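You operate a simulated robot arm through the tools that you are given. There is no shell and no other tool. Be economical: measure what you need, move in short steps, check, and stop when the job is done.

The job below is to be done with a simulated two-armed robot. You get a single attempt, and the scene is never put back.

## Task
Count the steel hose clamps on the left half of the bench, then put as many of the stoppers from the left half of the bench on the service table. Push the drying oven door shut. Take the carton from the wash table top and leave it on the lower shelf of the blue rack. Take the folded white cloth and put it on the drying oven top. Switch the blue hose end off. Take the round filter pad on the upper shelf of the grey rack and put it away on the lower shelf of the pad stand. Fetch the short glass pipe with yellow ends and set it on the top shelf of the green rack. Take the beaker with the black rim and leave it on the filter shelf. Take the long glass pipe with blue and yellow ends and put it on the top shelf of the grey rack. Take the clear measuring jug from the lower shelf of the yellow rack and leave it on the top shelf of the yellow rack. Any order will do. Set down upright: carton, short glass pipe with yellow ends, beaker with the black rim, clear measuring jug. The blue hose end goes toward x +0.0, y +1.0, z +0.0 (a direction in the base frame), to its stop.

Only the result counts: the job must be done as asked and must still hold three seconds after the hand-in. Knocking over, shifting, dropping, spilling or breaking anything else fails it. A push-on lid holds only when it is set on centred and level and pressed home; a screw cap is set on level and turned clockwise until tight. Flat cloth is picked up by pressing the open fingertips on it (5 to 10 N) and closing them slowly along it; thin cloth reads only 2 to 8 mm in the jaws.

## Robot
Two 7-joint arms with fingered hands on one trunk, on a base that drives. Base frame: it is fixed to the floor where the robot stands at the start and does not move with it; the origin is under the middle of the robot, x ahead of it, y to its left, z up; the surface under the hand at the start is at about z = 0.85. Readings come in m, rad, newtons and seconds.
The left shoulder is at the start at [0.047, 0.173, 1.279], the right one opposite. With the tool pointing down near the work surface each hand reaches from about 0.1 to 0.74 m from the robot's upright axis, wherever it stands, measured 20 degrees to its own side. Places, roughly: beaker with the black rim [1.5, -5.25, 0.75]; blue hose end [-1.1, -1.6, 1]; carton [-0.75, -1.5, 1]; clear measuring jug [-1, 4, 0.75]; drying oven door [-0.6, -0.6, 1.3]; drying oven top [-1.1, -0.4, 1.6]; filter shelf [3.7, -3.2, 0.3]; folded white cloth (12x7x3 cm) [-0.9, -1.6, 0.9]; long glass pipe with blue and yell (25x8x7 cm) [2.2, 5.5, 0.8]; lower shelf of the blue rack [-1.1, 0.5, 0.6]; lower shelf of the pad stand [2.3, -3.1, 0.4]; round filter pad [-1, 2.5, 1]; service table [2.7, 0.6, 0.9]; short glass pipe with yellow ends (20x6x7 cm) [-1, 2.7, 0.7]; steel hose clamp (7x5x2 cm) [0.4, -0.2, 0.9]; stopper (4x4x4 cm) [0.5, 0.1, 0.9]; top shelf of the green rack [-1.1, 1.6, 1.5]; top shelf of the grey rack [-1.1, 2.8, 1.5]; top shelf of the yellow rack [-1.1, 4, 1.5]. Payload 3.5 kg a hand.
The tool frame of a hand sits at the grasp point between the pads (the TCP): z along the fingers, y along the line on which they close. The tips reach 0.03 m beyond it. The gripper opens to 0.104 m. The gripper's body begins 0.035 m behind the TCP. The gripper is a hand of 3 fingers: y runs from the thumb to the fingers, the wrist lies at [-0.015, -0.104, -0.178] in the tool frame, and closing takes about 1.5 s.
Orientation is that of the tool frame in the base frame, as a unit quaternion [x, y, z, w]. With the fingers straight down and the wrist toward the robot, the tool's x, y and z point along [0, 1, 0], [1, 0, 0] and [0, 0, -1] of the base frame.

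## Interface
- The arms move only by the tool jog_arm. It takes "left_plan", "right_plan" or both (then of equal length, played together; a hand with none holds still); each is text: rows parted by semicolons, each of 6 numbers parted by spaces: the shift along the tool's x, y, z in m, then the turn, a rotation vector about the tool's x, y, z in rad. In form: tx ty tz ax ay az; .... A call has 1 to 10 rows; each row shifts and turns the commanded pose from where the row before left it, along the tool's axes as they then stand. "left_gripper" and "right_gripper" are, for a hand that has rows, the gripper command, from -1 (shut) to 1 (fully open), values between in proportion, set as the call begins (left out, the last holds). Rows are played at 5 a second. More than 0.05 m and 0.15 rad between two rows, or a gripper value outside its range, and nothing of the call is played. Where a pose cannot be reached the arm comes as near as it can. A force on the tool above 40 N (or 10 N above the force at the start of the call, whichever is more), or a blocked arm, ends the call early, and 0.2 s more pass. Each finger travels about 0.072 m/s and halts on what it meets, pressing with about 24 N; the grip force reading is that of the motor and also rises with nothing between the fingers. The clock runs only during rows and for 0.2 s after the last one: add rows that do not move to give the fingers time. The reply holds the time, the measured pose of the TCP, the force on the tool along the base axes, the opening and the grip force, in the units named above and with some noise, with the torque about the TCP (base axes, N m) and any sound that the robot's microphone picked up.
- Cameras (640 x 400 px; columns grow to the right, rows downward): "scene" is now at [0.0836, -0.0705, 1.4576]; the picture's right is [-0.93, -0.36, 0.00], its down [-0.19, 0.48, -0.86] and it looks along [0.31, -0.80, -0.52] (base axes); focal length 214 px, centre (320, 200). "left" rides on the left gripper at [-0.064, -0.094, -0.117] in its tool frame; the picture's right is [-0.72, -0.33, 0.61], its down [0.64, -0.65, 0.40] and it looks along [0.27, 0.68, 0.68] (tool axes); focal length 238 px, centre (320, 200). "right" rides on the right gripper at [0.064, -0.094, -0.117] in its tool frame; the picture's right is [-0.72, 0.33, -0.61], its down [-0.64, -0.65, 0.40] and it looks along [-0.27, 0.68, 0.68] (tool axes); focal length 238 px, centre (320, 200).
- camera(camera): a new picture of that camera. The clock stands still meanwhile.
- raise_lower(by): slides the trunk up (or, below 0, down) by that many m; the arms and the scene camera ride with it, the base frame stays. It gives what a move gives, with no picture.
- base_move(legs): drives the robot by 1 to 6 legs, each [ahead, left, turn to the left] in m, m and rad, along the robot's own axes; the way and the turn of a leg run together, so that a leg with both is an arc; at most 1.5 m and 3.142 rad a leg. The arms and the cameras ride along, it lands a little off, and it stops where it bumps. It gives what a move gives.
- move_fingers(index, middle, thumb_bend, thumb_turn, hand): sets how far each is bent, from 0 (flat) to 1 (curled in); at 0.3 the hand is open as for a grip, at 0.7 the pads meet at the TCP. One left out holds its place. A second passes; each finger stops where it meets its share of the squeeze, and holds until it gets a number again. A gripper value or a shape takes the hand back. It gives what a move gives, with no picture; readings hold the bend of each and the force on the fingers (four entries, about 0 where the hand has none), thumb and palm. thumb_turn goes from beside the hand (0) to across from the fingers (1), as for a grip.
- set_grasp(shape, hand): the hand has 3 fingers and takes this shape, open, in about a second: jaw (thumb against the fingers, like two jaws); tri (thumb and two fingers); tip (a fingertip pinch); poke (one finger out to press); point (the index stretched); flat (the hand flat); cup (the hand cupped); fist (a fist). The gripper value then closes the fingers along that shape, each until it touches; the sizes above hold for jaw. It gives what a move gives, with no picture.
- head_to(pan, tilt): turns the head with the scene camera to pan (to the left, within 1.501 rad either way) and tilt (down, from -0.506 to 1.204), counted from straight ahead of the robot. It gives what a move gives.
- probe_pixels(camera, pixels): for up to 12 pixels [column, row] of the newest picture of that camera ("zoom" is the newest enlarged one), the place [x, y, z] in the base frame of the surface seen there, good to about 0.002 m, but the place of the scene camera against the robot may be out by one fixed shift of up to 0.018 m in any direction. The clock stands still meanwhile.
- inspect(camera, box): a new picture of the part [left, top, right, bottom] of that camera's present view, enlarged. The clock stands still meanwhile.
- close_job(): hands the job in; it is judged then, once.

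Keep the steps short. Do not move on a guess: measure, check each grasp and each placing, and mend mistakes. In all there are 350 turns and 288 pictures (those below and enlarged ones count). Leave the grippers open and the arms clear of the work at the hand-in unless told otherwise, and finish with a single line.

The tools are called after "Request:" by a JSON object that holds its "fn" and its "kwargs". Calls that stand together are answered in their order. jog_arm: Moves the arms, as the interface text tells. Its arguments: {"type":"object","properties":{"left_plan":{"type":"string"},"left_gripper":{"type":"number"},"right_plan":{"type":"string"},"right_gripper":{"type":"number"}},"required":[]} The other tools are called the same way: raise_lower (by) slides the trunk up or down; set_grasp (shape, hand) gives the hand a shape; move_fingers (index, middle, thumb_bend, thumb_turn, hand) moves the fingers one by one; base_move (legs) drives the base; head_to (pan, tilt) turns the head that bears the scene camera; camera (camera) takes a picture; probe_pixels (camera, pixels) gives the place of the surface under pixels of a picture; inspect (camera, box) takes an enlarged picture of a part of a camera's view; close_job () hands the job in.

At the start:

```text
time: 0.0
left_eef_pos: [0.4605, -0.0707, 1.4358]
left_tool_rot: [0.707, 0.707, 0.0, -0.001]
left_contact_force: [-0.1, -1.1, -1.5]
left_ft_torque: [0.03, -0.02, 0.02]
left_grip_width: 0.1033
left_grip_force: 0.1
left_shape: jaw
left_bend: [0.3, 0.3, 0.3, 0.98]
left_finger forces: [0.0, 0.0, 0.0, 0.1, 0.0, 0.0]
right_eef_pos: [0.3385, -0.468, 1.5198]
right_tool_rot: [0.707, 0.707, 0.0, 0.0]
right_contact_force: [0.9, -0.1, -0.9]
right_ft_torque: [0.03, 0.0, -0.03]
right_grip_width: 0.1036
right_grip_force: 0.0
right_shape: jaw
right_bend: [0.3, 0.3, 0.3, 0.98]
right_finger forces: [0.1, 0.0, 0.0, 0.0, 0.0, 0.0]
trunk travel left (down, up): [-0.375, 0.379]
robot x, y, heading: [0.0032, 0.0006, -0.0]
head pan, tilt: [-1.199, 0.545]
```

scene: 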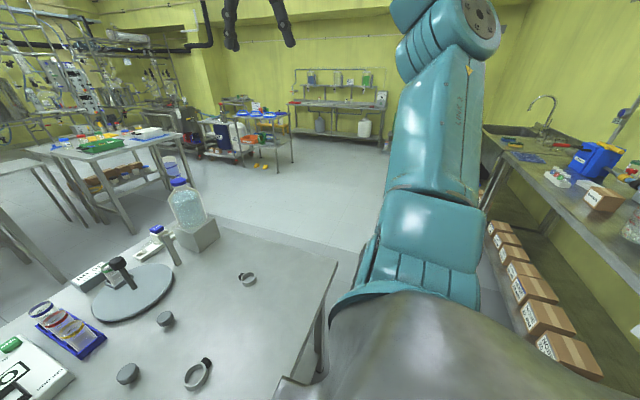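
right: 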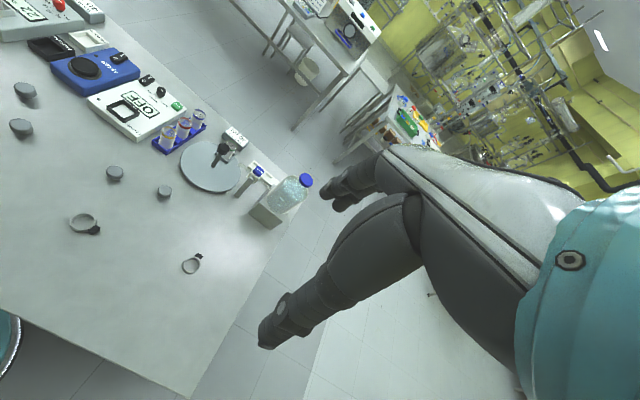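
left: 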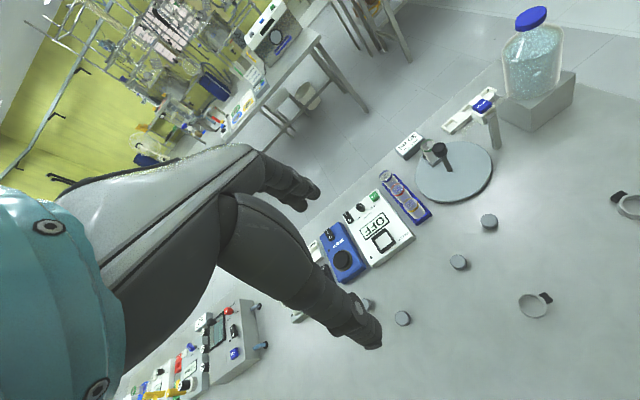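

I start by looking at the bench ahead of the robot.

Request:
{"fn": "head_to", "kwargs": {"pan": 0.0, "tilt": 0.8}}

Request:
{"fn": "camera", "kwargs": {"camera": "scene"}}

```text
time: 1.4
left_eef_pos: [0.4611, -0.0711, 1.4358]
left_tool_rot: [0.707, 0.707, 0.0, 0.001]
left_contact_force: [0.3, 0.0, -0.7]
left_ft_torque: [-0.02, -0.01, 0.0]
left_grip_width: 0.1037
left_grip_force: 0.0
left_shape: jaw
left_bend: [0.3, 0.3, 0.3, 0.98]
left_finger forces: [0.0, 0.1, 0.0, 0.0, 0.0, 0.0]
right_eef_pos: [0.3389, -0.4677, 1.5196]
right_tool_rot: [0.707, 0.707, 0.001, 0.001]
right_contact_force: [0.3, 0.5, 0.3]
right_ft_torque: [-0.02, -0.01, -0.01]
right_grip_width: 0.1037
right_grip_force: 0.1
right_shape: jaw
right_bend: [0.3, 0.3, 0.3, 0.98]
right_finger forces: [0.0, 0.1, 0.0, 0.0, 0.0, 0.0]
trunk travel left (down, up): [-0.375, 0.379]
robot x, y, heading: [0.0004, -0.0009, 0.0]
head pan, tilt: [0.0, 0.799]
```

```text
284 pictures are left
```

scene: 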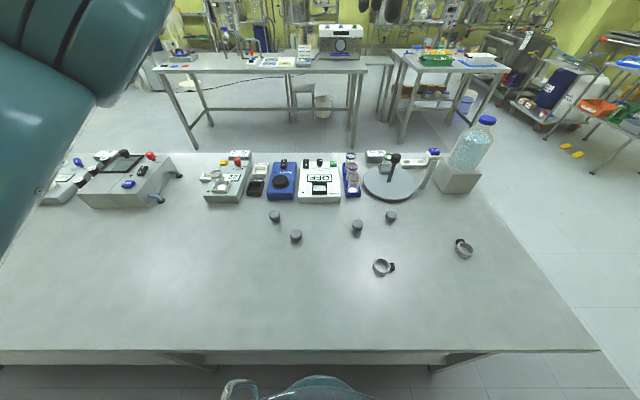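

Request:
{"fn": "head_to", "kwargs": {"pan": 0.6, "tilt": 0.8}}

Request:
{"fn": "probe_pixels", "kwargs": {"camera": "scene", "pixels": [[275, 215], [296, 235], [358, 225], [391, 215], [383, 267], [463, 248], [595, 345], [500, 190], [10, 350], [400, 348], [445, 280]]}}

Request:
{"fn": "camera", "kwargs": {"camera": "scene"}}

```text
time: 2.4
left_eef_pos: [0.461, -0.0712, 1.4359]
left_tool_rot: [0.707, 0.707, 0.001, 0.001]
left_contact_force: [0.8, 0.3, 0.6]
left_ft_torque: [0.03, -0.01, -0.02]
left_grip_width: 0.1036
left_grip_force: 0.1
left_shape: jaw
left_bend: [0.3, 0.3, 0.3, 0.98]
left_finger forces: [0.1, 0.0, 0.1, 0.0, 0.0, 0.1]
right_eef_pos: [0.3385, -0.4679, 1.5204]
right_tool_rot: [0.707, 0.707, 0.0, 0.001]
right_contact_force: [0.0, -0.1, -0.6]
right_ft_torque: [-0.04, 0.04, 0.0]
right_grip_width: 0.1037
right_grip_force: 0.1
right_shape: jaw
right_bend: [0.3, 0.3, 0.3, 0.98]
right_finger forces: [0.1, 0.0, 0.0, 0.0, 0.1, 0.0]
trunk travel left (down, up): [-0.375, 0.379]
robot x, y, heading: [-0.0016, -0.0012, -0.002]
head pan, tilt: [0.6, 0.799]
```

```text
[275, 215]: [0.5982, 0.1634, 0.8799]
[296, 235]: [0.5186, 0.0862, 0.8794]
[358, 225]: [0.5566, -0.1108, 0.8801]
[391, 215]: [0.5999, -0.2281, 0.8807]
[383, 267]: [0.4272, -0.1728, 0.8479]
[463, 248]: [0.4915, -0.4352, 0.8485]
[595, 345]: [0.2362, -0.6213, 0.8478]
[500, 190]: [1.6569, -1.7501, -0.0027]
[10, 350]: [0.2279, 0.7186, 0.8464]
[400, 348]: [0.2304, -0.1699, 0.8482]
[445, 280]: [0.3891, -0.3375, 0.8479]
```

```text
283 pictures are left
```

scene: 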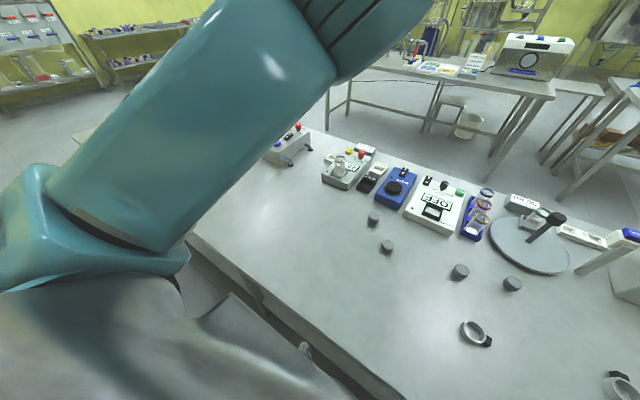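

Request:
{"fn": "head_to", "kwargs": {"pan": 1.2, "tilt": 0.7}}

Request:
{"fn": "camera", "kwargs": {"camera": "scene"}}

```text
time: 3.4
left_eef_pos: [0.4605, -0.0706, 1.4364]
left_tool_rot: [0.707, 0.707, 0.0, 0.001]
left_contact_force: [-0.3, -0.2, -0.1]
left_ft_torque: [0.02, 0.02, 0.0]
left_grip_width: 0.1034
left_grip_force: 0.0
left_shape: jaw
left_bend: [0.3, 0.3, 0.3, 0.98]
left_finger forces: [0.1, 0.0, 0.0, 0.0, 0.1, 0.1]
right_eef_pos: [0.34, -0.4681, 1.5212]
right_tool_rot: [0.708, 0.707, 0.0, -0.001]
right_contact_force: [-0.1, 0.0, -0.5]
right_ft_torque: [0.01, -0.02, -0.03]
right_grip_width: 0.1035
right_grip_force: 0.1
right_shape: jaw
right_bend: [0.3, 0.3, 0.3, 0.98]
right_finger forces: [0.1, 0.1, 0.0, 0.1, 0.0, 0.0]
trunk travel left (down, up): [-0.375, 0.379]
robot x, y, heading: [0.0029, -0.0011, -0.001]
head pan, tilt: [1.201, 0.7]
```

```text
282 pictures are left
```

scene: 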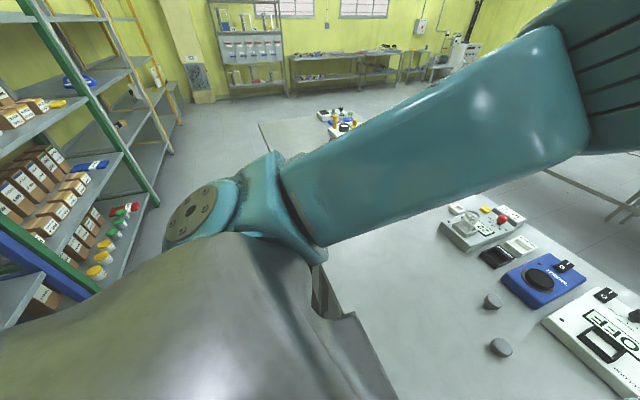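

Request:
{"fn": "probe_pixels", "kwargs": {"camera": "scene", "pixels": [[262, 125], [275, 150], [300, 120], [340, 128]]}}

Request:
{"fn": "inspect", "kwargs": {"camera": "scene", "box": [240, 80, 440, 205]}}

```text
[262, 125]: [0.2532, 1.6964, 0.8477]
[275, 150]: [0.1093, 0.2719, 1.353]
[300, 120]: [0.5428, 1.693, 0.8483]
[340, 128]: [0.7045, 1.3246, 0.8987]
```

```text
3.20 times, centred on (340, 142) of scene
```

zoom: 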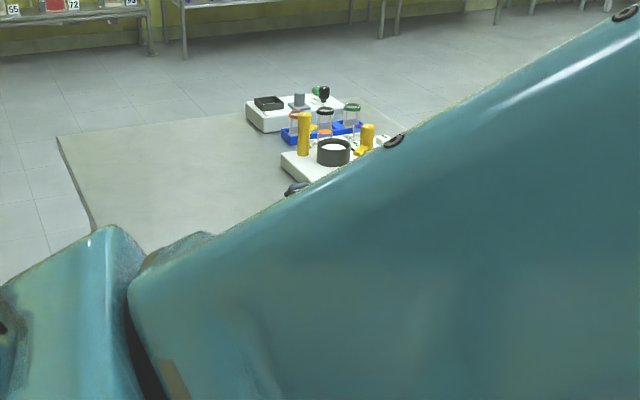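

The bench spans y −0.62…1.70, so its left half is y>0.54. I drive 1.1 m left to view it.

Request:
{"fn": "base_move", "kwargs": {"legs": [[0, 1.1, 0]]}}

Request:
{"fn": "head_to", "kwargs": {"pan": 0.0, "tilt": 0.8}}

Request:
{"fn": "camera", "kwargs": {"camera": "scene"}}

Request:
{"fn": "camera", "kwargs": {"camera": "left"}}

```text
time: 9.1
left_eef_pos: [0.4664, 1.0425, 1.4365]
left_tool_rot: [0.711, 0.704, 0.0, 0.0]
left_contact_force: [-0.3, -0.1, 0.0]
left_ft_torque: [0.0, -0.01, 0.0]
left_grip_width: 0.1036
left_grip_force: 0.0
left_shape: jaw
left_bend: [0.3, 0.3, 0.3, 0.98]
left_finger forces: [0.0, 0.0, 0.0, 0.0, 0.0, 0.0]
right_eef_pos: [0.3391, 0.648, 1.5188]
right_tool_rot: [0.711, 0.704, 0.0, 0.0]
right_contact_force: [-0.9, 0.0, 0.8]
right_ft_torque: [-0.03, 0.02, 0.02]
right_grip_width: 0.1037
right_grip_force: 0.0
right_shape: jaw
right_bend: [0.3, 0.3, 0.3, 0.98]
right_finger forces: [0.1, 0.1, 0.0, 0.0, 0.0, 0.0]
trunk travel left (down, up): [-0.375, 0.379]
robot x, y, heading: [0.0059, 1.1206, -0.01]
head pan, tilt: [1.201, 0.7]
```

```text
time: 10.5
left_eef_pos: [0.465, 1.0429, 1.4364]
left_tool_rot: [0.71, 0.704, 0.0, 0.0]
left_contact_force: [-0.3, -0.6, 0.7]
left_ft_torque: [0.01, 0.0, 0.01]
left_grip_width: 0.1037
left_grip_force: 0.1
left_shape: jaw
left_bend: [0.3, 0.3, 0.3, 0.98]
left_finger forces: [0.0, 0.0, 0.0, 0.0, 0.0, 0.0]
right_eef_pos: [0.3406, 0.6465, 1.5193]
right_tool_rot: [0.711, 0.704, 0.0, -0.001]
right_contact_force: [0.2, 0.4, -0.3]
right_ft_torque: [0.0, 0.01, 0.0]
right_grip_width: 0.1036
right_grip_force: 0.1
right_shape: jaw
right_bend: [0.3, 0.3, 0.3, 0.98]
right_finger forces: [0.0, 0.0, 0.0, 0.0, 0.0, 0.0]
trunk travel left (down, up): [-0.375, 0.379]
robot x, y, heading: [0.0062, 1.1175, -0.007]
head pan, tilt: [0.0, 0.799]
```

```text
280 pictures are left
```

scene: 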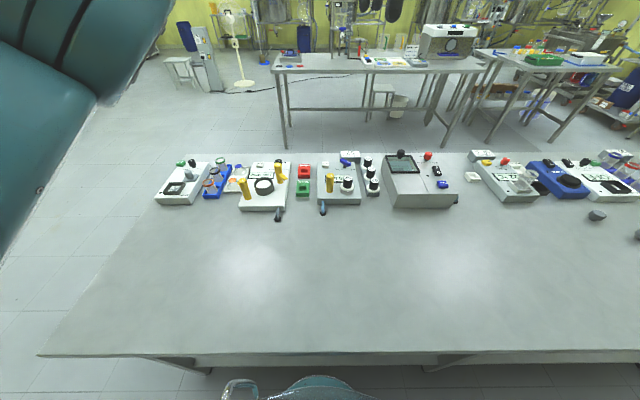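

```text
279 pictures are left
```

left: 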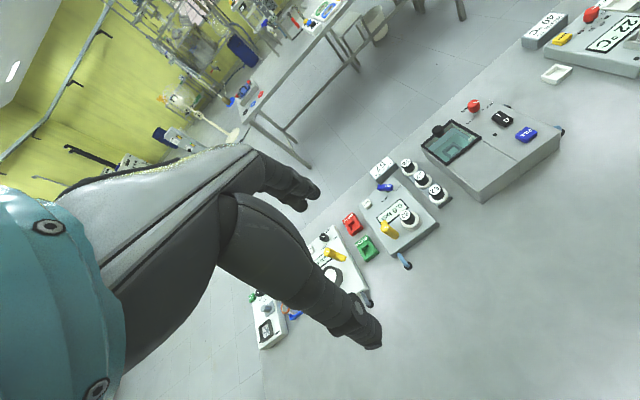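

Request:
{"fn": "inspect", "kwargs": {"camera": "scene", "box": [140, 130, 400, 230]}}

Request:
{"fn": "inspect", "kwargs": {"camera": "scene", "box": [380, 130, 640, 250]}}

Request:
{"fn": "inspect", "kwargs": {"camera": "scene", "box": [240, 200, 640, 400]}}

```text
2.46 times, centred on (270, 180) of scene
```

zoom: 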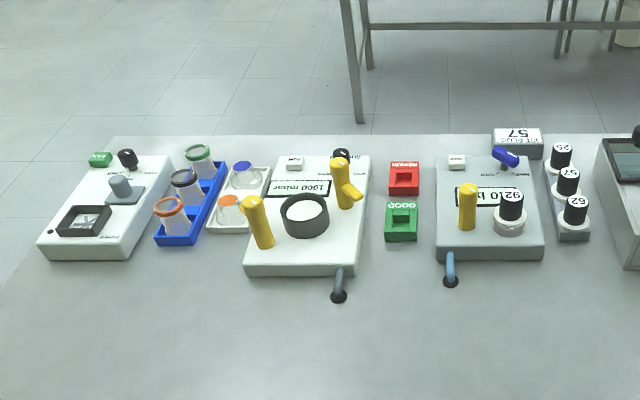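

```text
2.46 times, centred on (510, 190) of scene
```

zoom: 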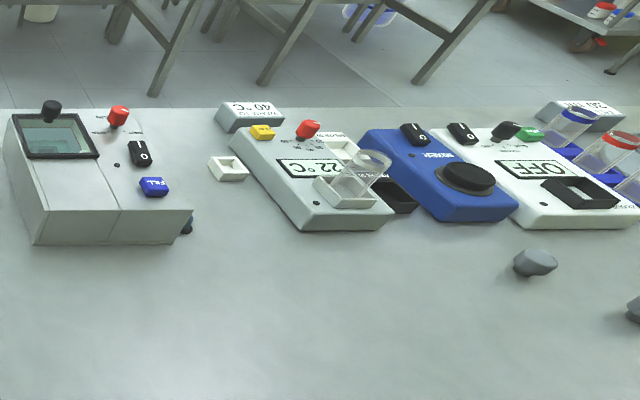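

```text
1.60 times, centred on (440, 300) of scene
```

zoom: 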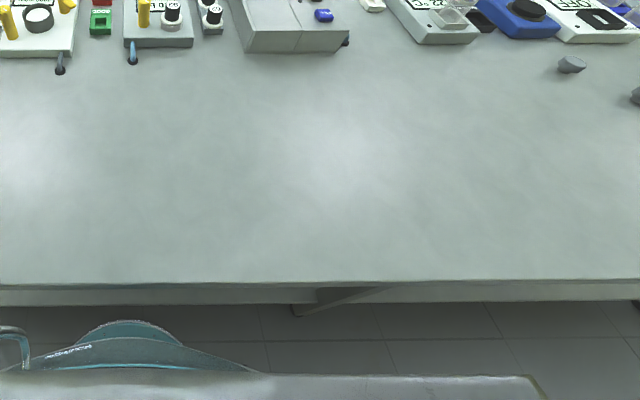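

Request:
{"fn": "inspect", "kwargs": {"camera": "scene", "box": [460, 140, 640, 220]}}

Request:
{"fn": "inspect", "kwargs": {"camera": "scene", "box": [220, 140, 400, 220]}}

```text
3.56 times, centred on (550, 180) of scene
```

zoom: 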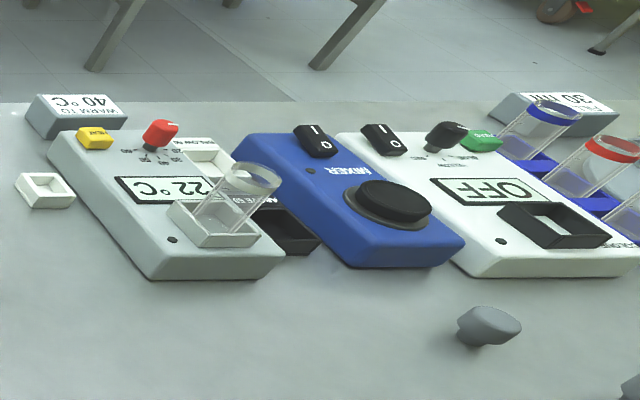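

```text
3.56 times, centred on (310, 180) of scene
```

zoom: 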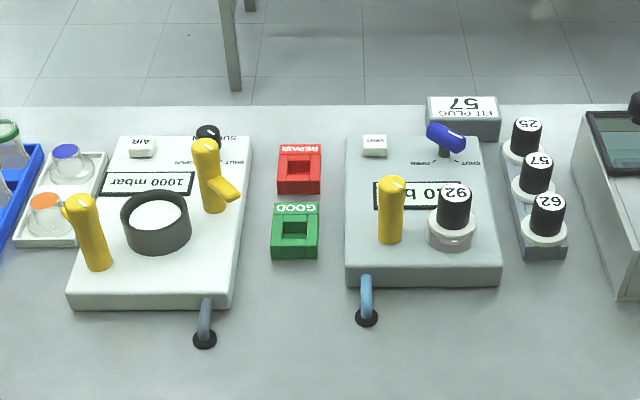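

Device labels face away from the robot, so the bench's left half (as its user sees it) is the −y half where clamps and stoppers lie: 2 clamps, 4 stoppers. I drive back and look again closely.

Request:
{"fn": "base_move", "kwargs": {"legs": [[0, -1.28, 0.008]]}}

Request:
{"fn": "camera", "kwargs": {"camera": "scene"}}

Request:
{"fn": "inspect", "kwargs": {"camera": "scene", "box": [160, 130, 560, 330]}}

```text
time: 16.9
left_eef_pos: [0.4438, -0.2344, 1.437]
left_tool_rot: [0.715, 0.699, 0.001, 0.0]
left_contact_force: [0.7, -0.3, -0.4]
left_ft_torque: [-0.01, -0.02, 0.0]
left_grip_width: 0.1033
left_grip_force: 0.1
left_shape: jaw
left_bend: [0.3, 0.3, 0.3, 0.98]
left_finger forces: [0.0, 0.0, 0.0, 0.1, 0.0, 0.0]
right_eef_pos: [0.3119, -0.6284, 1.5184]
right_tool_rot: [0.716, 0.698, 0.0, 0.001]
right_contact_force: [0.4, -0.3, -0.5]
right_ft_torque: [-0.03, -0.02, 0.01]
right_grip_width: 0.1034
right_grip_force: 0.1
right_shape: jaw
right_bend: [0.3, 0.3, 0.3, 0.98]
right_finger forces: [0.0, 0.0, 0.0, 0.0, 0.0, 0.0]
trunk travel left (down, up): [-0.375, 0.379]
robot x, y, heading: [-0.0165, -0.1511, -0.022]
head pan, tilt: [0.0, 0.799]
```

```text
273 pictures are left
```

scene: 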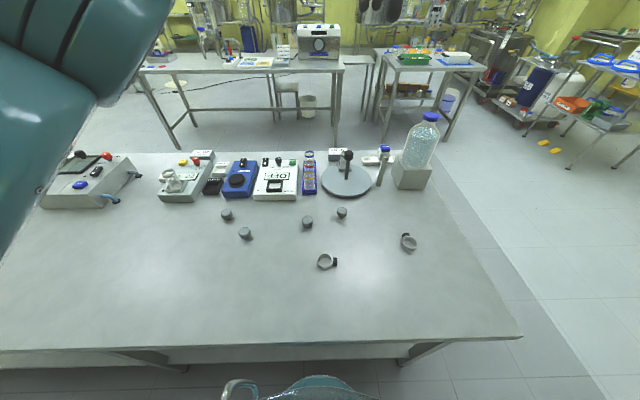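

```text
1.60 times, centred on (360, 230) of scene
```

zoom: 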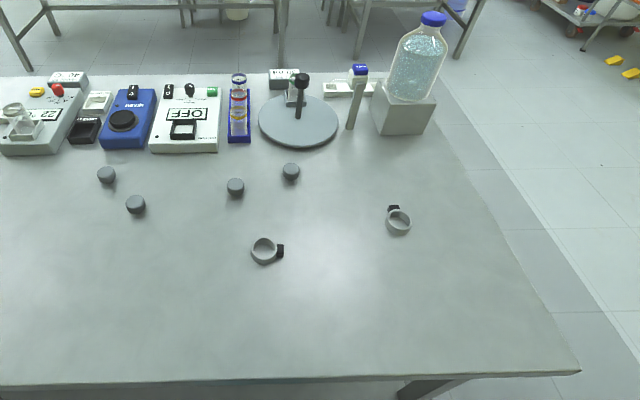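

Request:
{"fn": "probe_pixels", "kwargs": {"camera": "scene", "pixels": [[342, 210], [308, 219], [326, 258], [408, 240], [440, 152], [150, 74], [300, 69], [343, 68], [395, 72], [480, 68], [545, 140], [575, 70]]}}

Request:
{"fn": "inspect", "kwargs": {"camera": "scene", "box": [100, 0, 500, 130]}}

Request:
{"fn": "inspect", "kwargs": {"camera": "scene", "box": [280, 195, 360, 245]}}

Request:
{"fn": "probe_pixels", "kwargs": {"camera": "zoom", "pixels": [[210, 170], [220, 190], [480, 110], [490, 130], [215, 250], [492, 185]]}}

```text
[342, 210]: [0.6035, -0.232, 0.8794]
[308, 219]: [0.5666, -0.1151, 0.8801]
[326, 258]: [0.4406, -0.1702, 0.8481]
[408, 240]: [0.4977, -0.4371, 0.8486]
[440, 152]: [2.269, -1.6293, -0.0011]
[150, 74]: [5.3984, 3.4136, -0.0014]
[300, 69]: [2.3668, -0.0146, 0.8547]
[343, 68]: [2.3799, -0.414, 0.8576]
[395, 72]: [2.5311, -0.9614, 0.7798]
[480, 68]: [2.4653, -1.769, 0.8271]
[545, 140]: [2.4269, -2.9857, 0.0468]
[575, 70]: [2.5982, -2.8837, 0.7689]
```

```text
1.60 times, centred on (300, 65) of scene
```

zoom: 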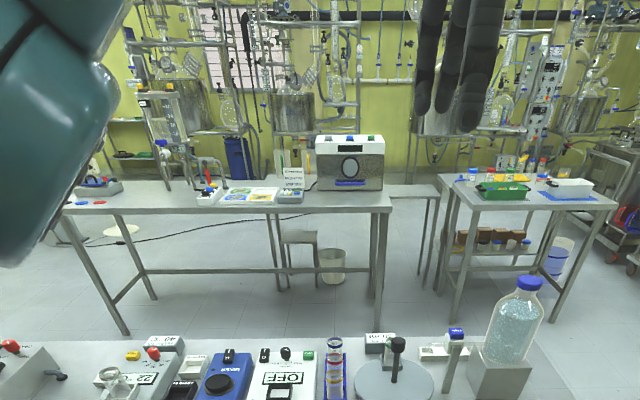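

```text
8.00 times, centred on (320, 220) of scene
```

zoom: 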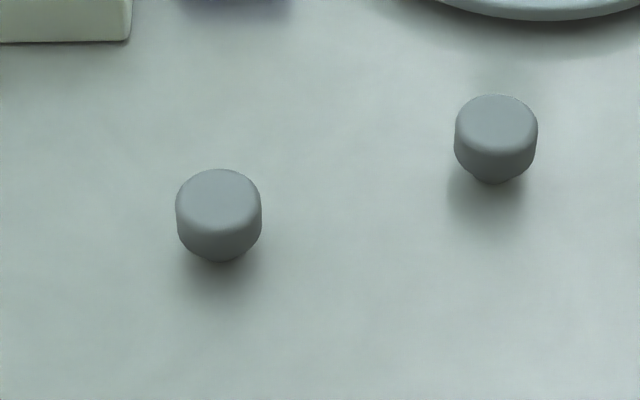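

```text
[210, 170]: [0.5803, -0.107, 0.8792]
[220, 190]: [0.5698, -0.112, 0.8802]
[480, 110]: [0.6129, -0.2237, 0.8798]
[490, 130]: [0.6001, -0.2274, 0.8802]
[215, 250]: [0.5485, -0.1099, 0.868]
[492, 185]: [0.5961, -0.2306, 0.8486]
```

Request:
{"fn": "camera", "kwargs": {"camera": "left"}}

```text
269 pictures are left
```

left: 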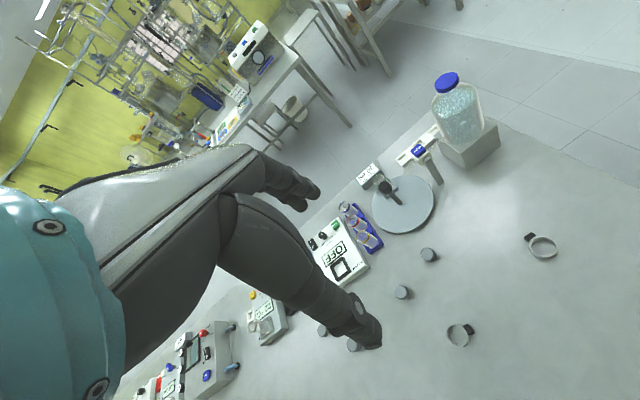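

Request:
{"fn": "probe_pixels", "kwargs": {"camera": "left", "pixels": [[429, 251], [402, 290], [398, 297], [426, 258], [480, 270], [460, 345]]}}

```text
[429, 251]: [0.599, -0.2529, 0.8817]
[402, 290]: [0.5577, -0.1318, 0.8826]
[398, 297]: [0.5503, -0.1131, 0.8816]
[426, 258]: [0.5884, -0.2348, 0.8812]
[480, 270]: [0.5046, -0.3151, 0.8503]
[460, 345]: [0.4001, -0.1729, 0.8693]
```

Left wrist view places stopper A at about (0.557, −0.132, 0.882). I move the left hand above it.

Request:
{"fn": "jog_arm", "kwargs": {"left_plan": "0.0105 0.0111 0.0457 0 0 0; 0.0105 0.0111 0.0457 0 0 0; 0.0105 0.0111 0.0457 0 0 0; 0.0105 0.0111 0.0457 0 0 0; 0.0105 0.0111 0.0457 0 0 0; 0.0105 0.0111 0.0457 0 0 0; 0.0105 0.0111 0.0457 0 0 0; 0.0105 0.0111 0.0457 0 0 0; 0.0105 0.0111 0.0457 0 0 0; 0.0105 0.0111 0.0457 0 0 0"}}

Request:
{"fn": "camera", "kwargs": {"camera": "left"}}

```text
time: 19.1
left_eef_pos: [0.5549, -0.1311, 0.9802]
left_tool_rot: [0.716, 0.698, 0.0, 0.001]
left_contact_force: [0.0, -0.3, -0.2]
left_ft_torque: [0.02, 0.01, 0.01]
left_grip_width: 0.1036
left_grip_force: 0.2
left_shape: jaw
left_bend: [0.3, 0.3, 0.3, 0.98]
left_finger forces: [0.0, 0.0, 0.0, 0.0, 0.1, 0.0]
right_eef_pos: [0.3119, -0.6282, 1.5193]
right_tool_rot: [0.716, 0.698, 0.0, 0.0]
right_contact_force: [0.2, 0.2, -0.6]
right_ft_torque: [-0.02, -0.01, 0.03]
right_grip_width: 0.1037
right_grip_force: 0.0
right_shape: jaw
right_bend: [0.3, 0.3, 0.3, 0.98]
right_finger forces: [0.1, 0.0, 0.0, 0.0, 0.0, 0.0]
trunk travel left (down, up): [-0.375, 0.379]
robot x, y, heading: [-0.0126, -0.1539, -0.025]
head pan, tilt: [0.0, 0.799]
```

```text
268 pictures are left
```

left: 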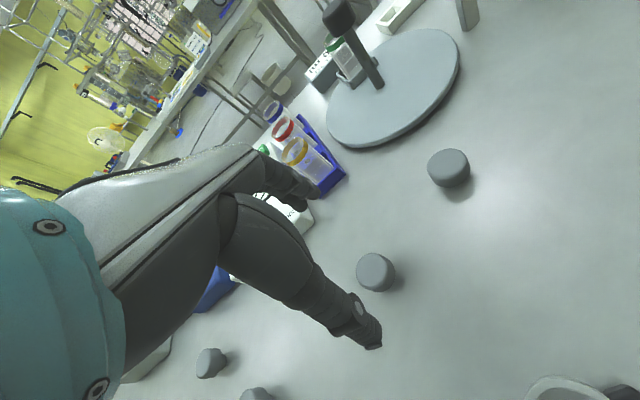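

Stopper A is straight below (pixel 375,268). I descend and close.

Request:
{"fn": "jog_arm", "kwargs": {"left_plan": "0 0 0.032 0 0 0; 0 0 0.032 0 0 0; 0 0 0.03 0 0 0; 0 0 0 0 0 0"}}

Request:
{"fn": "jog_arm", "kwargs": {"left_plan": "0 0 0 0 0 0; 0 0 0 0 0 0; 0 0 0 0 0 0; 0 0 0 0 0 0; 0 0 0 0 0 0; 0 0 0 0 0 0; 0 0 0 0 0 0; 0 0 0 0 0 0", "left_gripper": -1}}

Request:
{"fn": "camera", "kwargs": {"camera": "left"}}

```text
time: 20.1
left_eef_pos: [0.5565, -0.1305, 0.8836]
left_tool_rot: [0.715, 0.699, 0.0, 0.0]
left_contact_force: [-0.6, -0.1, 0.8]
left_ft_torque: [0.02, 0.01, -0.04]
left_grip_width: 0.1037
left_grip_force: 0.0
left_shape: jaw
left_bend: [0.3, 0.3, 0.3, 0.98]
left_finger forces: [0.1, 0.0, 0.1, 0.0, 0.0, 0.1]
right_eef_pos: [0.3126, -0.6285, 1.5199]
right_tool_rot: [0.716, 0.698, 0.0, 0.001]
right_contact_force: [-0.5, 0.6, 0.5]
right_ft_torque: [-0.04, -0.03, 0.0]
right_grip_width: 0.1036
right_grip_force: 0.0
right_shape: jaw
right_bend: [0.3, 0.3, 0.3, 0.98]
right_finger forces: [0.1, 0.0, 0.0, 0.0, 0.1, 0.1]
trunk travel left (down, up): [-0.375, 0.379]
robot x, y, heading: [-0.0191, -0.1514, -0.02]
head pan, tilt: [0.0, 0.799]
```

```text
time: 21.9
left_eef_pos: [0.5573, -0.1321, 0.8851]
left_tool_rot: [0.715, 0.699, 0.001, 0.001]
left_contact_force: [0.0, -0.3, 0.2]
left_ft_torque: [-0.02, -0.02, -0.03]
left_grip_width: 0.0151
left_grip_force: 24.4
left_shape: jaw
left_bend: [0.73, 0.61, 0.8, 1.0]
left_finger forces: [0.0, 6.6, 0.1, 0.1, 0.0, 0.1]
right_eef_pos: [0.3126, -0.6284, 1.52]
right_tool_rot: [0.716, 0.698, 0.0, 0.0]
right_contact_force: [0.1, 0.0, -0.7]
right_ft_torque: [0.01, 0.03, -0.02]
right_grip_width: 0.1036
right_grip_force: 0.1
right_shape: jaw
right_bend: [0.3, 0.3, 0.3, 0.98]
right_finger forces: [0.0, 0.0, 0.0, 0.1, 0.0, 0.1]
trunk travel left (down, up): [-0.375, 0.379]
robot x, y, heading: [-0.0152, -0.1511, -0.024]
head pan, tilt: [0.0, 0.799]
```

```text
267 pictures are left
```

left: 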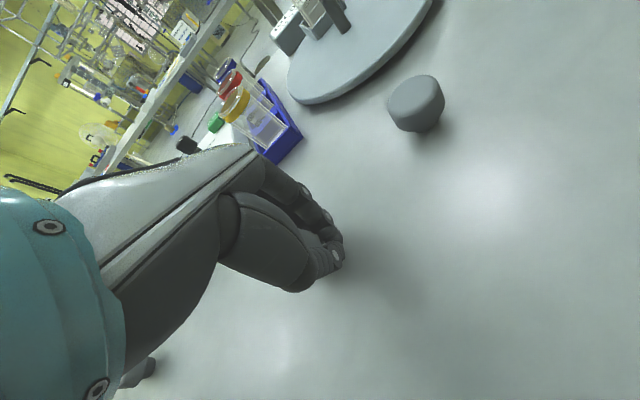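

Request:
{"fn": "jog_arm", "kwargs": {"left_plan": "0 0 -0.04 0 0 0; 0 0 -0.04 0 0 0; 0 0 0 0 0 0"}}

Request:
{"fn": "camera", "kwargs": {"camera": "left"}}

Request:
{"fn": "inspect", "kwargs": {"camera": "scene", "box": [220, 120, 420, 245]}}

```text
time: 22.7
left_eef_pos: [0.5549, -0.1315, 0.9642]
left_tool_rot: [0.715, 0.699, -0.001, 0.0]
left_contact_force: [0.4, 0.4, -0.1]
left_ft_torque: [0.01, 0.01, 0.0]
left_grip_width: 0.0149
left_grip_force: 24.5
left_shape: jaw
left_bend: [0.73, 0.61, 0.8, 1.0]
left_finger forces: [0.0, 6.6, 0.0, 0.0, 0.0, 0.1]
right_eef_pos: [0.3116, -0.628, 1.5203]
right_tool_rot: [0.716, 0.698, 0.0, 0.0]
right_contact_force: [-1.0, -1.1, 0.6]
right_ft_torque: [0.03, 0.02, 0.0]
right_grip_width: 0.1037
right_grip_force: 0.2
right_shape: jaw
right_bend: [0.3, 0.3, 0.3, 0.98]
right_finger forces: [0.1, 0.0, 0.1, 0.1, 0.0, 0.0]
trunk travel left (down, up): [-0.375, 0.379]
robot x, y, heading: [-0.0133, -0.1522, -0.024]
head pan, tilt: [0.0, 0.799]
```

```text
266 pictures are left
```

left: 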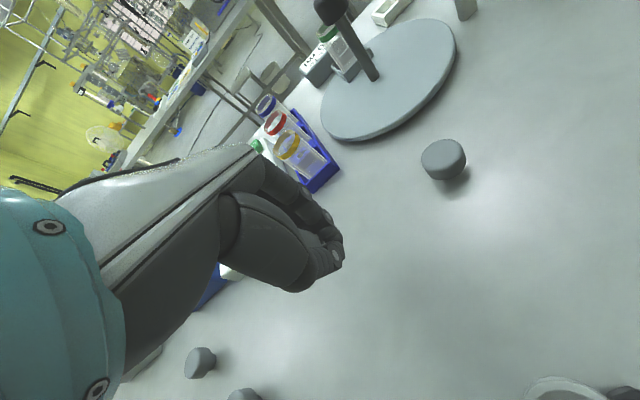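

```text
3.20 times, centred on (320, 182) of scene
```

zoom: 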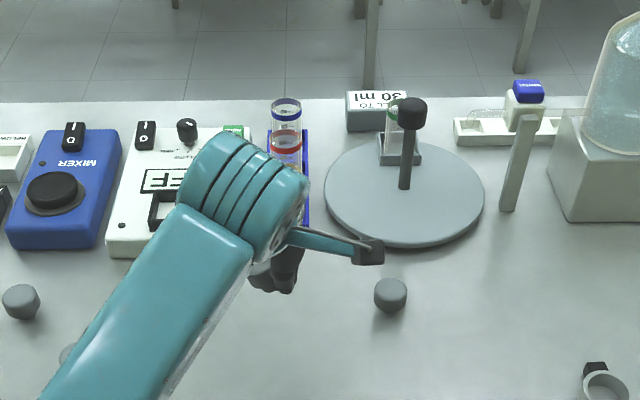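

Request:
{"fn": "inspect", "kwargs": {"camera": "scene", "box": [215, 150, 275, 205]}}

Request:
{"fn": "inspect", "kwargs": {"camera": "left", "box": [280, 200, 380, 320]}}

```text
7.27 times, centred on (245, 178) of scene
```

zoom: 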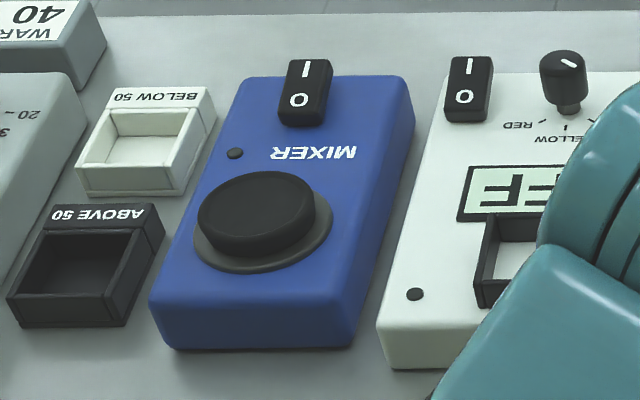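

```text
3.33 times, centred on (330, 260) of left
```

zoom: 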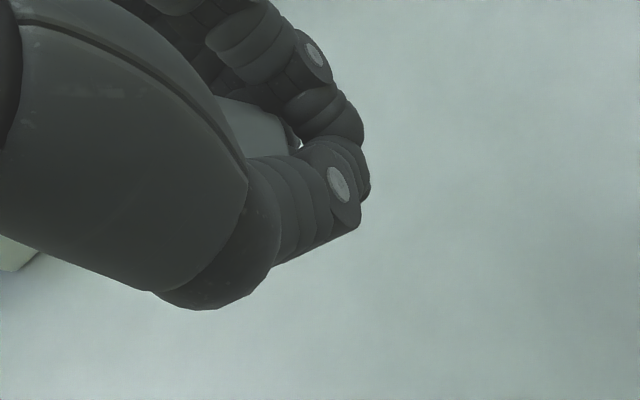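

Request:
{"fn": "probe_pixels", "kwargs": {"camera": "left", "pixels": [[441, 153], [430, 160], [446, 150]]}}

Request:
{"fn": "jog_arm", "kwargs": {"left_plan": "0.05 0 0 0 0 0; 0.02 0 -0.045 0 0 0; 0 -0.02 -0.045 0 0 0; 0 -0.02 -0.045 0 0 0; 0 -0.02 -0.045 0 0 0; 0 -0.02 -0.045 0 0 0"}}

```text
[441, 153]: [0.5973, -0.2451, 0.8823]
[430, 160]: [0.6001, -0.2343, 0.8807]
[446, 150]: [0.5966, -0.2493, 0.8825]
```

```text
time: 24.1
left_eef_pos: [0.5099, -0.0622, 1.1646]
left_tool_rot: [0.715, 0.699, 0.001, 0.0]
left_contact_force: [0.4, 0.3, -0.1]
left_ft_torque: [-0.05, 0.05, 0.01]
left_grip_width: 0.0145
left_grip_force: 24.3
left_shape: jaw
left_bend: [0.73, 0.61, 0.8, 1.0]
left_finger forces: [0.0, 6.1, 0.0, 0.0, 0.0, 0.0]
left hand out of reach, approached as far as the arm can: row 6
right_eef_pos: [0.3134, -0.6269, 1.5206]
right_tool_rot: [0.715, 0.699, 0.0, 0.001]
right_contact_force: [0.2, 0.0, -0.7]
right_ft_torque: [-0.03, 0.02, -0.03]
right_grip_width: 0.1035
right_grip_force: 0.0
right_shape: jaw
right_bend: [0.3, 0.3, 0.3, 0.98]
right_finger forces: [0.0, 0.1, 0.1, 0.0, 0.0, 0.1]
trunk travel left (down, up): [-0.375, 0.379]
robot x, y, heading: [-0.0154, -0.1508, -0.026]
head pan, tilt: [0.0, 0.799]
```

Request:
{"fn": "jog_arm", "kwargs": {"right_plan": "0.0389 0.0272 0.0152 0 0 0; 0.0389 0.0272 0.0152 0 0 0; 0.0389 0.0272 0.0152 0 0 0; 0.0389 0.0272 0.0152 0 0 0; 0.0389 0.0272 0.0152 0 0 0; 0.0389 0.0272 0.0152 0 0 0; 0.0389 0.0272 0.0152 0 0 0; 0.0389 0.0272 0.0152 0 0 0; 0.0389 0.0272 0.0152 0 0 0; 0.0389 0.0272 0.0152 0 0 0", "left_plan": "0.03 0 0 0 0 0; 0.03 0 0 0 0 0; 0.03 0 0 0 0 0; 0.03 0 0 0 0 0; 0 0 0 0 0 0; 0 0 0 0 0 0; 0 0 0 0 0 0; 0 0 0 0 0 0; 0 0 0 0 0 0; 0 0 0 0 0 0"}}

Request:
{"fn": "jog_arm", "kwargs": {"right_plan": "0 0 0.0485 0 0 0; 0 0 0.0485 0 0 0; 0 0 0.0485 0 0 0; 0 0 0.0485 0 0 0; 0 0 0.0485 0 0 0; 0 0 0.0485 0 0 0; 0 0 0.0485 0 0 0; 0 0 0.0485 0 0 0; 0 0 0 0 0 0"}}

Request:
{"fn": "camera", "kwargs": {"camera": "right"}}

```text
time: 26.3
left_eef_pos: [0.5097, 0.0546, 1.164]
left_tool_rot: [0.715, 0.699, 0.0, 0.0]
left_contact_force: [-0.4, -0.1, -0.3]
left_ft_torque: [-0.03, 0.0, 0.0]
left_grip_width: 0.0145
left_grip_force: 23.9
left_shape: jaw
left_bend: [0.73, 0.61, 0.8, 1.0]
left_finger forces: [0.0, 6.1, 0.0, 0.0, 0.0, 0.1]
right_eef_pos: [0.5285, -0.3613, 1.3865]
right_tool_rot: [0.716, 0.698, 0.001, -0.002]
right_contact_force: [0.5, -0.7, -0.8]
right_ft_torque: [-0.02, 0.04, 0.01]
right_grip_width: 0.1039
right_grip_force: 0.0
right_shape: jaw
right_bend: [0.3, 0.3, 0.3, 0.98]
right_finger forces: [0.1, 0.1, 0.0, 0.0, 0.1, 0.0]
right hand out of reach, approached as far as the arm can: row 8, 9, 10
trunk travel left (down, up): [-0.375, 0.379]
robot x, y, heading: [-0.0137, -0.153, -0.024]
head pan, tilt: [0.0, 0.799]
```

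```text
time: 28.3
left_eef_pos: [0.5105, 0.0571, 1.1649]
left_tool_rot: [0.715, 0.699, -0.001, -0.001]
left_contact_force: [-1.0, -0.2, -0.3]
left_ft_torque: [-0.01, -0.01, -0.02]
left_grip_width: 0.0142
left_grip_force: 23.6
left_shape: jaw
left_bend: [0.73, 0.61, 0.8, 1.0]
left_finger forces: [0.1, 6.0, 0.0, 0.1, 0.0, 0.1]
right_eef_pos: [0.5278, -0.3638, 1.0019]
right_tool_rot: [0.715, 0.699, 0.001, -0.001]
right_contact_force: [-0.1, 0.2, 0.3]
right_ft_torque: [0.02, 0.02, 0.02]
right_grip_width: 0.1037
right_grip_force: 0.0
right_shape: jaw
right_bend: [0.3, 0.3, 0.3, 0.98]
right_finger forces: [0.1, 0.0, 0.1, 0.0, 0.1, 0.1]
right hand out of reach, approached as far as the arm can: row 8
trunk travel left (down, up): [-0.375, 0.379]
robot x, y, heading: [-0.0152, -0.1524, -0.024]
head pan, tilt: [0.0, 0.799]
```

```text
262 pictures are left
```

right: 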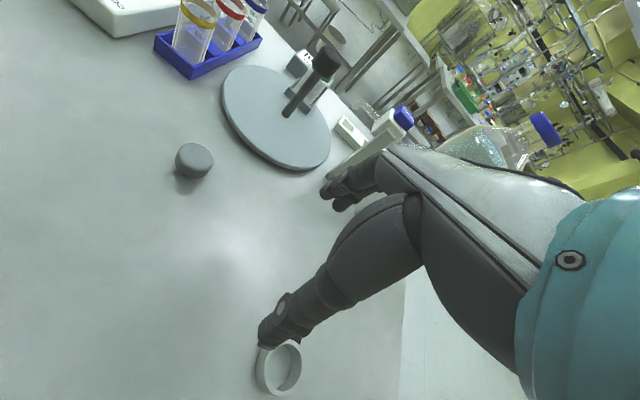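

Request:
{"fn": "probe_pixels", "kwargs": {"camera": "right", "pixels": [[195, 160], [190, 156]]}}

Request:
{"fn": "jog_arm", "kwargs": {"right_plan": "0.04 0.0213 0 0 0 0; 0.04 0.0213 0 0 0 0; 0.04 0.0213 0 0 0 0; 0 0 0 0 0 0"}}

Request:
{"fn": "camera", "kwargs": {"camera": "right"}}

```text
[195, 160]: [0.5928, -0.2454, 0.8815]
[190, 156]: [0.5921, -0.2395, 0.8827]
```

```text
time: 29.3
left_eef_pos: [0.5108, 0.0552, 1.165]
left_tool_rot: [0.715, 0.699, -0.001, -0.001]
left_contact_force: [-0.4, 0.2, 0.4]
left_ft_torque: [-0.01, 0.02, -0.01]
left_grip_width: 0.0146
left_grip_force: 24.4
left_shape: jaw
left_bend: [0.73, 0.61, 0.8, 1.0]
left_finger forces: [0.1, 6.0, 0.0, 0.1, 0.0, 0.1]
right_eef_pos: [0.5329, -0.332, 1.048]
right_tool_rot: [0.715, 0.699, 0.001, 0.0]
right_contact_force: [-0.5, 1.5, 0.4]
right_ft_torque: [-0.01, -0.01, -0.01]
right_grip_width: 0.1037
right_grip_force: 0.0
right_shape: jaw
right_bend: [0.3, 0.3, 0.3, 0.98]
right_finger forces: [0.0, 0.1, 0.1, 0.0, 0.0, 0.0]
right hand out of reach, approached as far as the arm can: row 1, 2, 3
trunk travel left (down, up): [-0.375, 0.379]
robot x, y, heading: [-0.0145, -0.1553, -0.022]
head pan, tilt: [0.0, 0.799]
```

```text
261 pictures are left
```

right: 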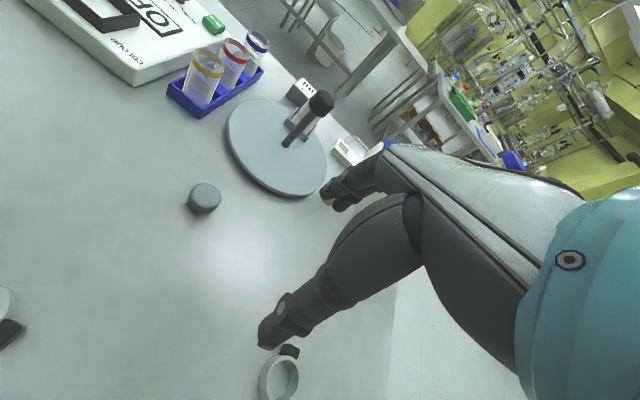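

Request:
{"fn": "base_move", "kwargs": {"legs": [[0, 0.17, 0.02]]}}

```text
time: 30.8
left_eef_pos: [0.5093, 0.2374, 1.1655]
left_tool_rot: [0.709, 0.705, 0.0, 0.0]
left_contact_force: [-1.2, 0.1, 0.2]
left_ft_torque: [0.01, 0.0, 0.0]
left_grip_width: 0.0146
left_grip_force: 24.0
left_shape: jaw
left_bend: [0.73, 0.61, 0.8, 1.0]
left_finger forces: [0.1, 6.0, 0.0, 0.0, 0.1, 0.1]
right_eef_pos: [0.5363, -0.1509, 1.0481]
right_tool_rot: [0.709, 0.705, 0.0, -0.001]
right_contact_force: [-1.0, 0.3, -0.5]
right_ft_torque: [-0.01, -0.01, 0.0]
right_grip_width: 0.104
right_grip_force: 0.1
right_shape: jaw
right_bend: [0.3, 0.3, 0.3, 0.98]
right_finger forces: [0.1, 0.1, 0.0, 0.0, 0.0, 0.0]
trunk travel left (down, up): [-0.375, 0.379]
robot x, y, heading: [-0.0132, 0.0179, -0.005]
head pan, tilt: [0.0, 0.799]
```

Now the right hand goes to (0.593, −0.244).

Request:
{"fn": "jog_arm", "kwargs": {"right_plan": "-0.04 0.01 0.02 0 0 0; -0.04 0.02 0.02 0 0 0; -0.013 0.027 0.02 0 0 0; 0 0 0.02 0 0 0; 0 0 0 0 0 0"}}

Request:
{"fn": "camera", "kwargs": {"camera": "right"}}

```text
time: 32.0
left_eef_pos: [0.5101, 0.2357, 1.1642]
left_tool_rot: [0.709, 0.705, -0.001, -0.001]
left_contact_force: [0.1, -0.3, -0.9]
left_ft_torque: [0.0, 0.02, -0.01]
left_grip_width: 0.0145
left_grip_force: 24.1
left_shape: jaw
left_bend: [0.73, 0.61, 0.8, 1.0]
left_finger forces: [0.0, 6.0, 0.0, 0.1, 0.0, 0.0]
right_eef_pos: [0.574, -0.2551, 0.9844]
right_tool_rot: [0.709, 0.706, 0.002, 0.0]
right_contact_force: [-0.8, 0.0, -0.1]
right_ft_torque: [0.04, 0.03, -0.01]
right_grip_width: 0.1039
right_grip_force: 0.1
right_shape: jaw
right_bend: [0.3, 0.3, 0.3, 0.98]
right_finger forces: [0.0, 0.0, 0.0, 0.0, 0.1, 0.1]
right hand out of reach, approached as far as the arm can: row 3, 4
trunk travel left (down, up): [-0.375, 0.379]
robot x, y, heading: [-0.0147, 0.018, -0.003]
head pan, tilt: [0.0, 0.799]
```

```text
260 pictures are left
```

right: 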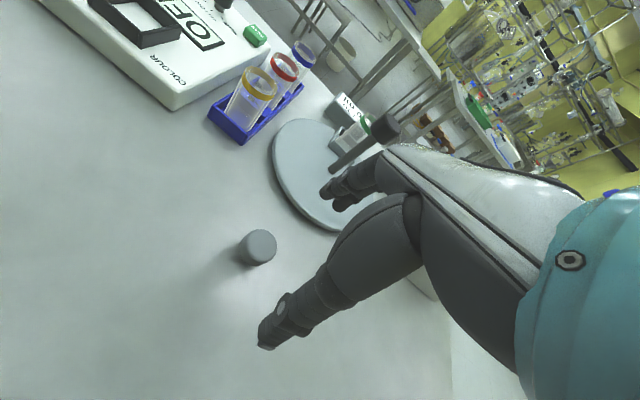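

Request:
{"fn": "raise_lower", "kwargs": {"by": -0.07}}

Request:
{"fn": "jog_arm", "kwargs": {"right_plan": "0.005 0.02 0 0 0 0; 0.007 0 0 0 0 0; 0 0 0 0 0 0"}}

Request:
{"fn": "camera", "kwargs": {"camera": "right"}}

```text
time: 33.1
left_eef_pos: [0.5191, 0.2357, 1.077]
left_tool_rot: [0.708, 0.706, -0.012, -0.013]
left_contact_force: [-0.7, -0.3, 0.6]
left_ft_torque: [0.0, -0.05, 0.0]
left_grip_width: 0.0145
left_grip_force: 24.1
left_shape: jaw
left_bend: [0.73, 0.61, 0.8, 1.0]
left_finger forces: [0.0, 5.9, 0.0, 0.0, 0.0, 0.0]
right_eef_pos: [0.5753, -0.2545, 0.9162]
right_tool_rot: [0.708, 0.706, 0.001, 0.0]
right_contact_force: [0.4, -0.3, -0.3]
right_ft_torque: [0.01, -0.03, -0.04]
right_grip_width: 0.1039
right_grip_force: 0.0
right_shape: jaw
right_bend: [0.3, 0.3, 0.3, 0.98]
right_finger forces: [0.1, 0.0, 0.0, 0.0, 0.0, 0.1]
trunk travel left (down, up): [-0.305, 0.449]
robot x, y, heading: [-0.0117, 0.0184, -0.007]
head pan, tilt: [0.0, 0.799]
```

```text
time: 33.9
left_eef_pos: [0.519, 0.2367, 1.076]
left_tool_rot: [0.71, 0.704, -0.012, -0.013]
left_contact_force: [-1.2, -0.6, -0.7]
left_ft_torque: [-0.04, 0.01, 0.01]
left_grip_width: 0.0145
left_grip_force: 24.1
left_shape: jaw
left_bend: [0.73, 0.61, 0.8, 1.0]
left_finger forces: [0.0, 6.0, 0.1, 0.0, 0.0, 0.0]
right_eef_pos: [0.5956, -0.2427, 0.9147]
right_tool_rot: [0.709, 0.706, 0.0, -0.001]
right_contact_force: [-0.3, -0.2, -0.2]
right_ft_torque: [-0.01, 0.0, -0.01]
right_grip_width: 0.104
right_grip_force: 0.0
right_shape: jaw
right_bend: [0.3, 0.3, 0.3, 0.98]
right_finger forces: [0.0, 0.1, 0.0, 0.1, 0.0, 0.0]
trunk travel left (down, up): [-0.305, 0.449]
robot x, y, heading: [-0.0134, 0.0194, -0.003]
head pan, tilt: [0.0, 0.799]
```

```text
259 pictures are left
```

right: 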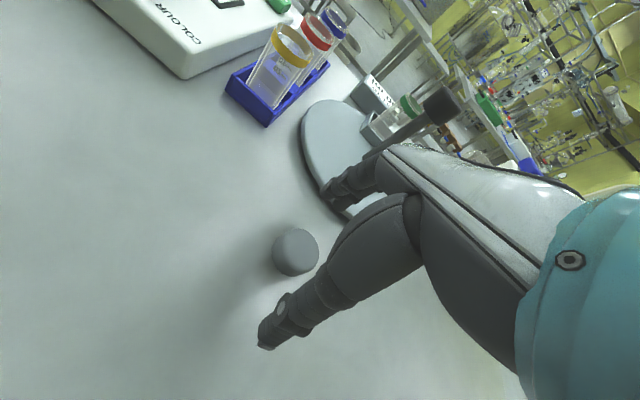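

Request:
{"fn": "probe_pixels", "kwargs": {"camera": "right", "pixels": [[308, 150], [315, 178], [322, 160], [295, 240]]}}

```text
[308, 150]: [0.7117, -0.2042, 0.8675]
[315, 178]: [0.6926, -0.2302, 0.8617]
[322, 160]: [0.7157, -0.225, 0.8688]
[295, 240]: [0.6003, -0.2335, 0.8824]
```

Request:
{"fn": "jog_arm", "kwargs": {"right_plan": "0 0 0.03 0 0 0; 0 0 0 0 0 0"}}

Request:
{"fn": "jog_arm", "kwargs": {"right_plan": "0 0 0 0 0 0; 0 0 0 0 0 0; 0 0 0 0 0 0; 0 0 0 0 0 0; 0 0 0 0 0 0; 0 0 0 0 0 0; 0 0 0 0 0 0; 0 0 0 0 0 0", "right_gripper": -1}}

Request:
{"fn": "jog_arm", "kwargs": {"right_plan": "0 0 -0.04 0 0 0; 0 -0.01 -0.04 0 0 0; 0 -0.02 -0.04 0 0 0; 0 -0.02 -0.04 0 0 0; 0 0 0 0 0 0"}}

Request:
{"fn": "camera", "kwargs": {"camera": "right"}}

```text
time: 34.5
left_eef_pos: [0.5182, 0.236, 1.0768]
left_tool_rot: [0.709, 0.705, -0.012, -0.014]
left_contact_force: [0.2, 0.3, -0.8]
left_ft_torque: [0.01, -0.04, 0.02]
left_grip_width: 0.0142
left_grip_force: 23.6
left_shape: jaw
left_bend: [0.73, 0.61, 0.8, 1.0]
left_finger forces: [0.0, 6.0, 0.0, 0.1, 0.1, 0.1]
right_eef_pos: [0.5846, -0.2483, 0.8941]
right_tool_rot: [0.709, 0.705, 0.001, -0.001]
right_contact_force: [0.2, 0.3, -0.6]
right_ft_torque: [0.01, 0.02, 0.01]
right_grip_width: 0.1037
right_grip_force: 0.0
right_shape: jaw
right_bend: [0.3, 0.3, 0.3, 0.98]
right_finger forces: [0.1, 0.1, 0.0, 0.0, 0.0, 0.0]
right hand out of reach, approached as far as the arm can: row 1
trunk travel left (down, up): [-0.305, 0.449]
robot x, y, heading: [-0.0126, 0.0158, -0.003]
head pan, tilt: [0.0, 0.799]
```

```text
time: 36.3
left_eef_pos: [0.5199, 0.2362, 1.0771]
left_tool_rot: [0.709, 0.705, -0.011, -0.012]
left_contact_force: [0.3, -0.1, -0.6]
left_ft_torque: [-0.01, 0.0, 0.02]
left_grip_width: 0.0142
left_grip_force: 23.8
left_shape: jaw
left_bend: [0.73, 0.61, 0.8, 1.0]
left_finger forces: [0.0, 6.0, 0.0, 0.0, 0.0, 0.0]
right_eef_pos: [0.5854, -0.2466, 0.8959]
right_tool_rot: [0.709, 0.705, 0.0, 0.0]
right_contact_force: [0.0, 0.3, -0.1]
right_ft_torque: [-0.02, -0.01, 0.0]
right_grip_width: 0.0261
right_grip_force: 24.0
right_shape: jaw
right_bend: [0.74, 0.59, 0.74, 1.0]
right_finger forces: [14.2, 6.6, 0.0, 0.1, 20.9, 0.1]
trunk travel left (down, up): [-0.305, 0.449]
robot x, y, heading: [-0.0119, 0.0176, -0.008]
head pan, tilt: [0.0, 0.799]
```

```text
time: 37.5
left_eef_pos: [0.5201, 0.2364, 1.0765]
left_tool_rot: [0.709, 0.705, -0.012, -0.013]
left_contact_force: [0.5, 0.4, 0.1]
left_ft_torque: [0.0, 0.0, -0.01]
left_grip_width: 0.0145
left_grip_force: 24.6
left_shape: jaw
left_bend: [0.73, 0.61, 0.8, 1.0]
left_finger forces: [0.0, 5.9, 0.0, 0.1, 0.0, 0.1]
right_eef_pos: [0.5371, -0.2505, 1.0537]
right_tool_rot: [0.709, 0.706, -0.001, 0.0]
right_contact_force: [1.5, 0.1, 0.2]
right_ft_torque: [0.0, 0.04, -0.02]
right_grip_width: 0.0261
right_grip_force: 23.9
right_shape: jaw
right_bend: [0.74, 0.59, 0.74, 1.0]
right_finger forces: [14.3, 6.9, 0.0, 0.0, 20.9, 0.0]
trunk travel left (down, up): [-0.305, 0.449]
robot x, y, heading: [-0.0125, 0.0196, 0.002]
head pan, tilt: [0.0, 0.799]
```

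```text
258 pictures are left
```

right: 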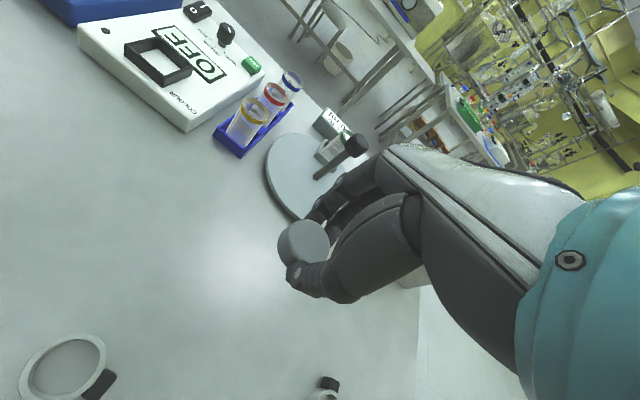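

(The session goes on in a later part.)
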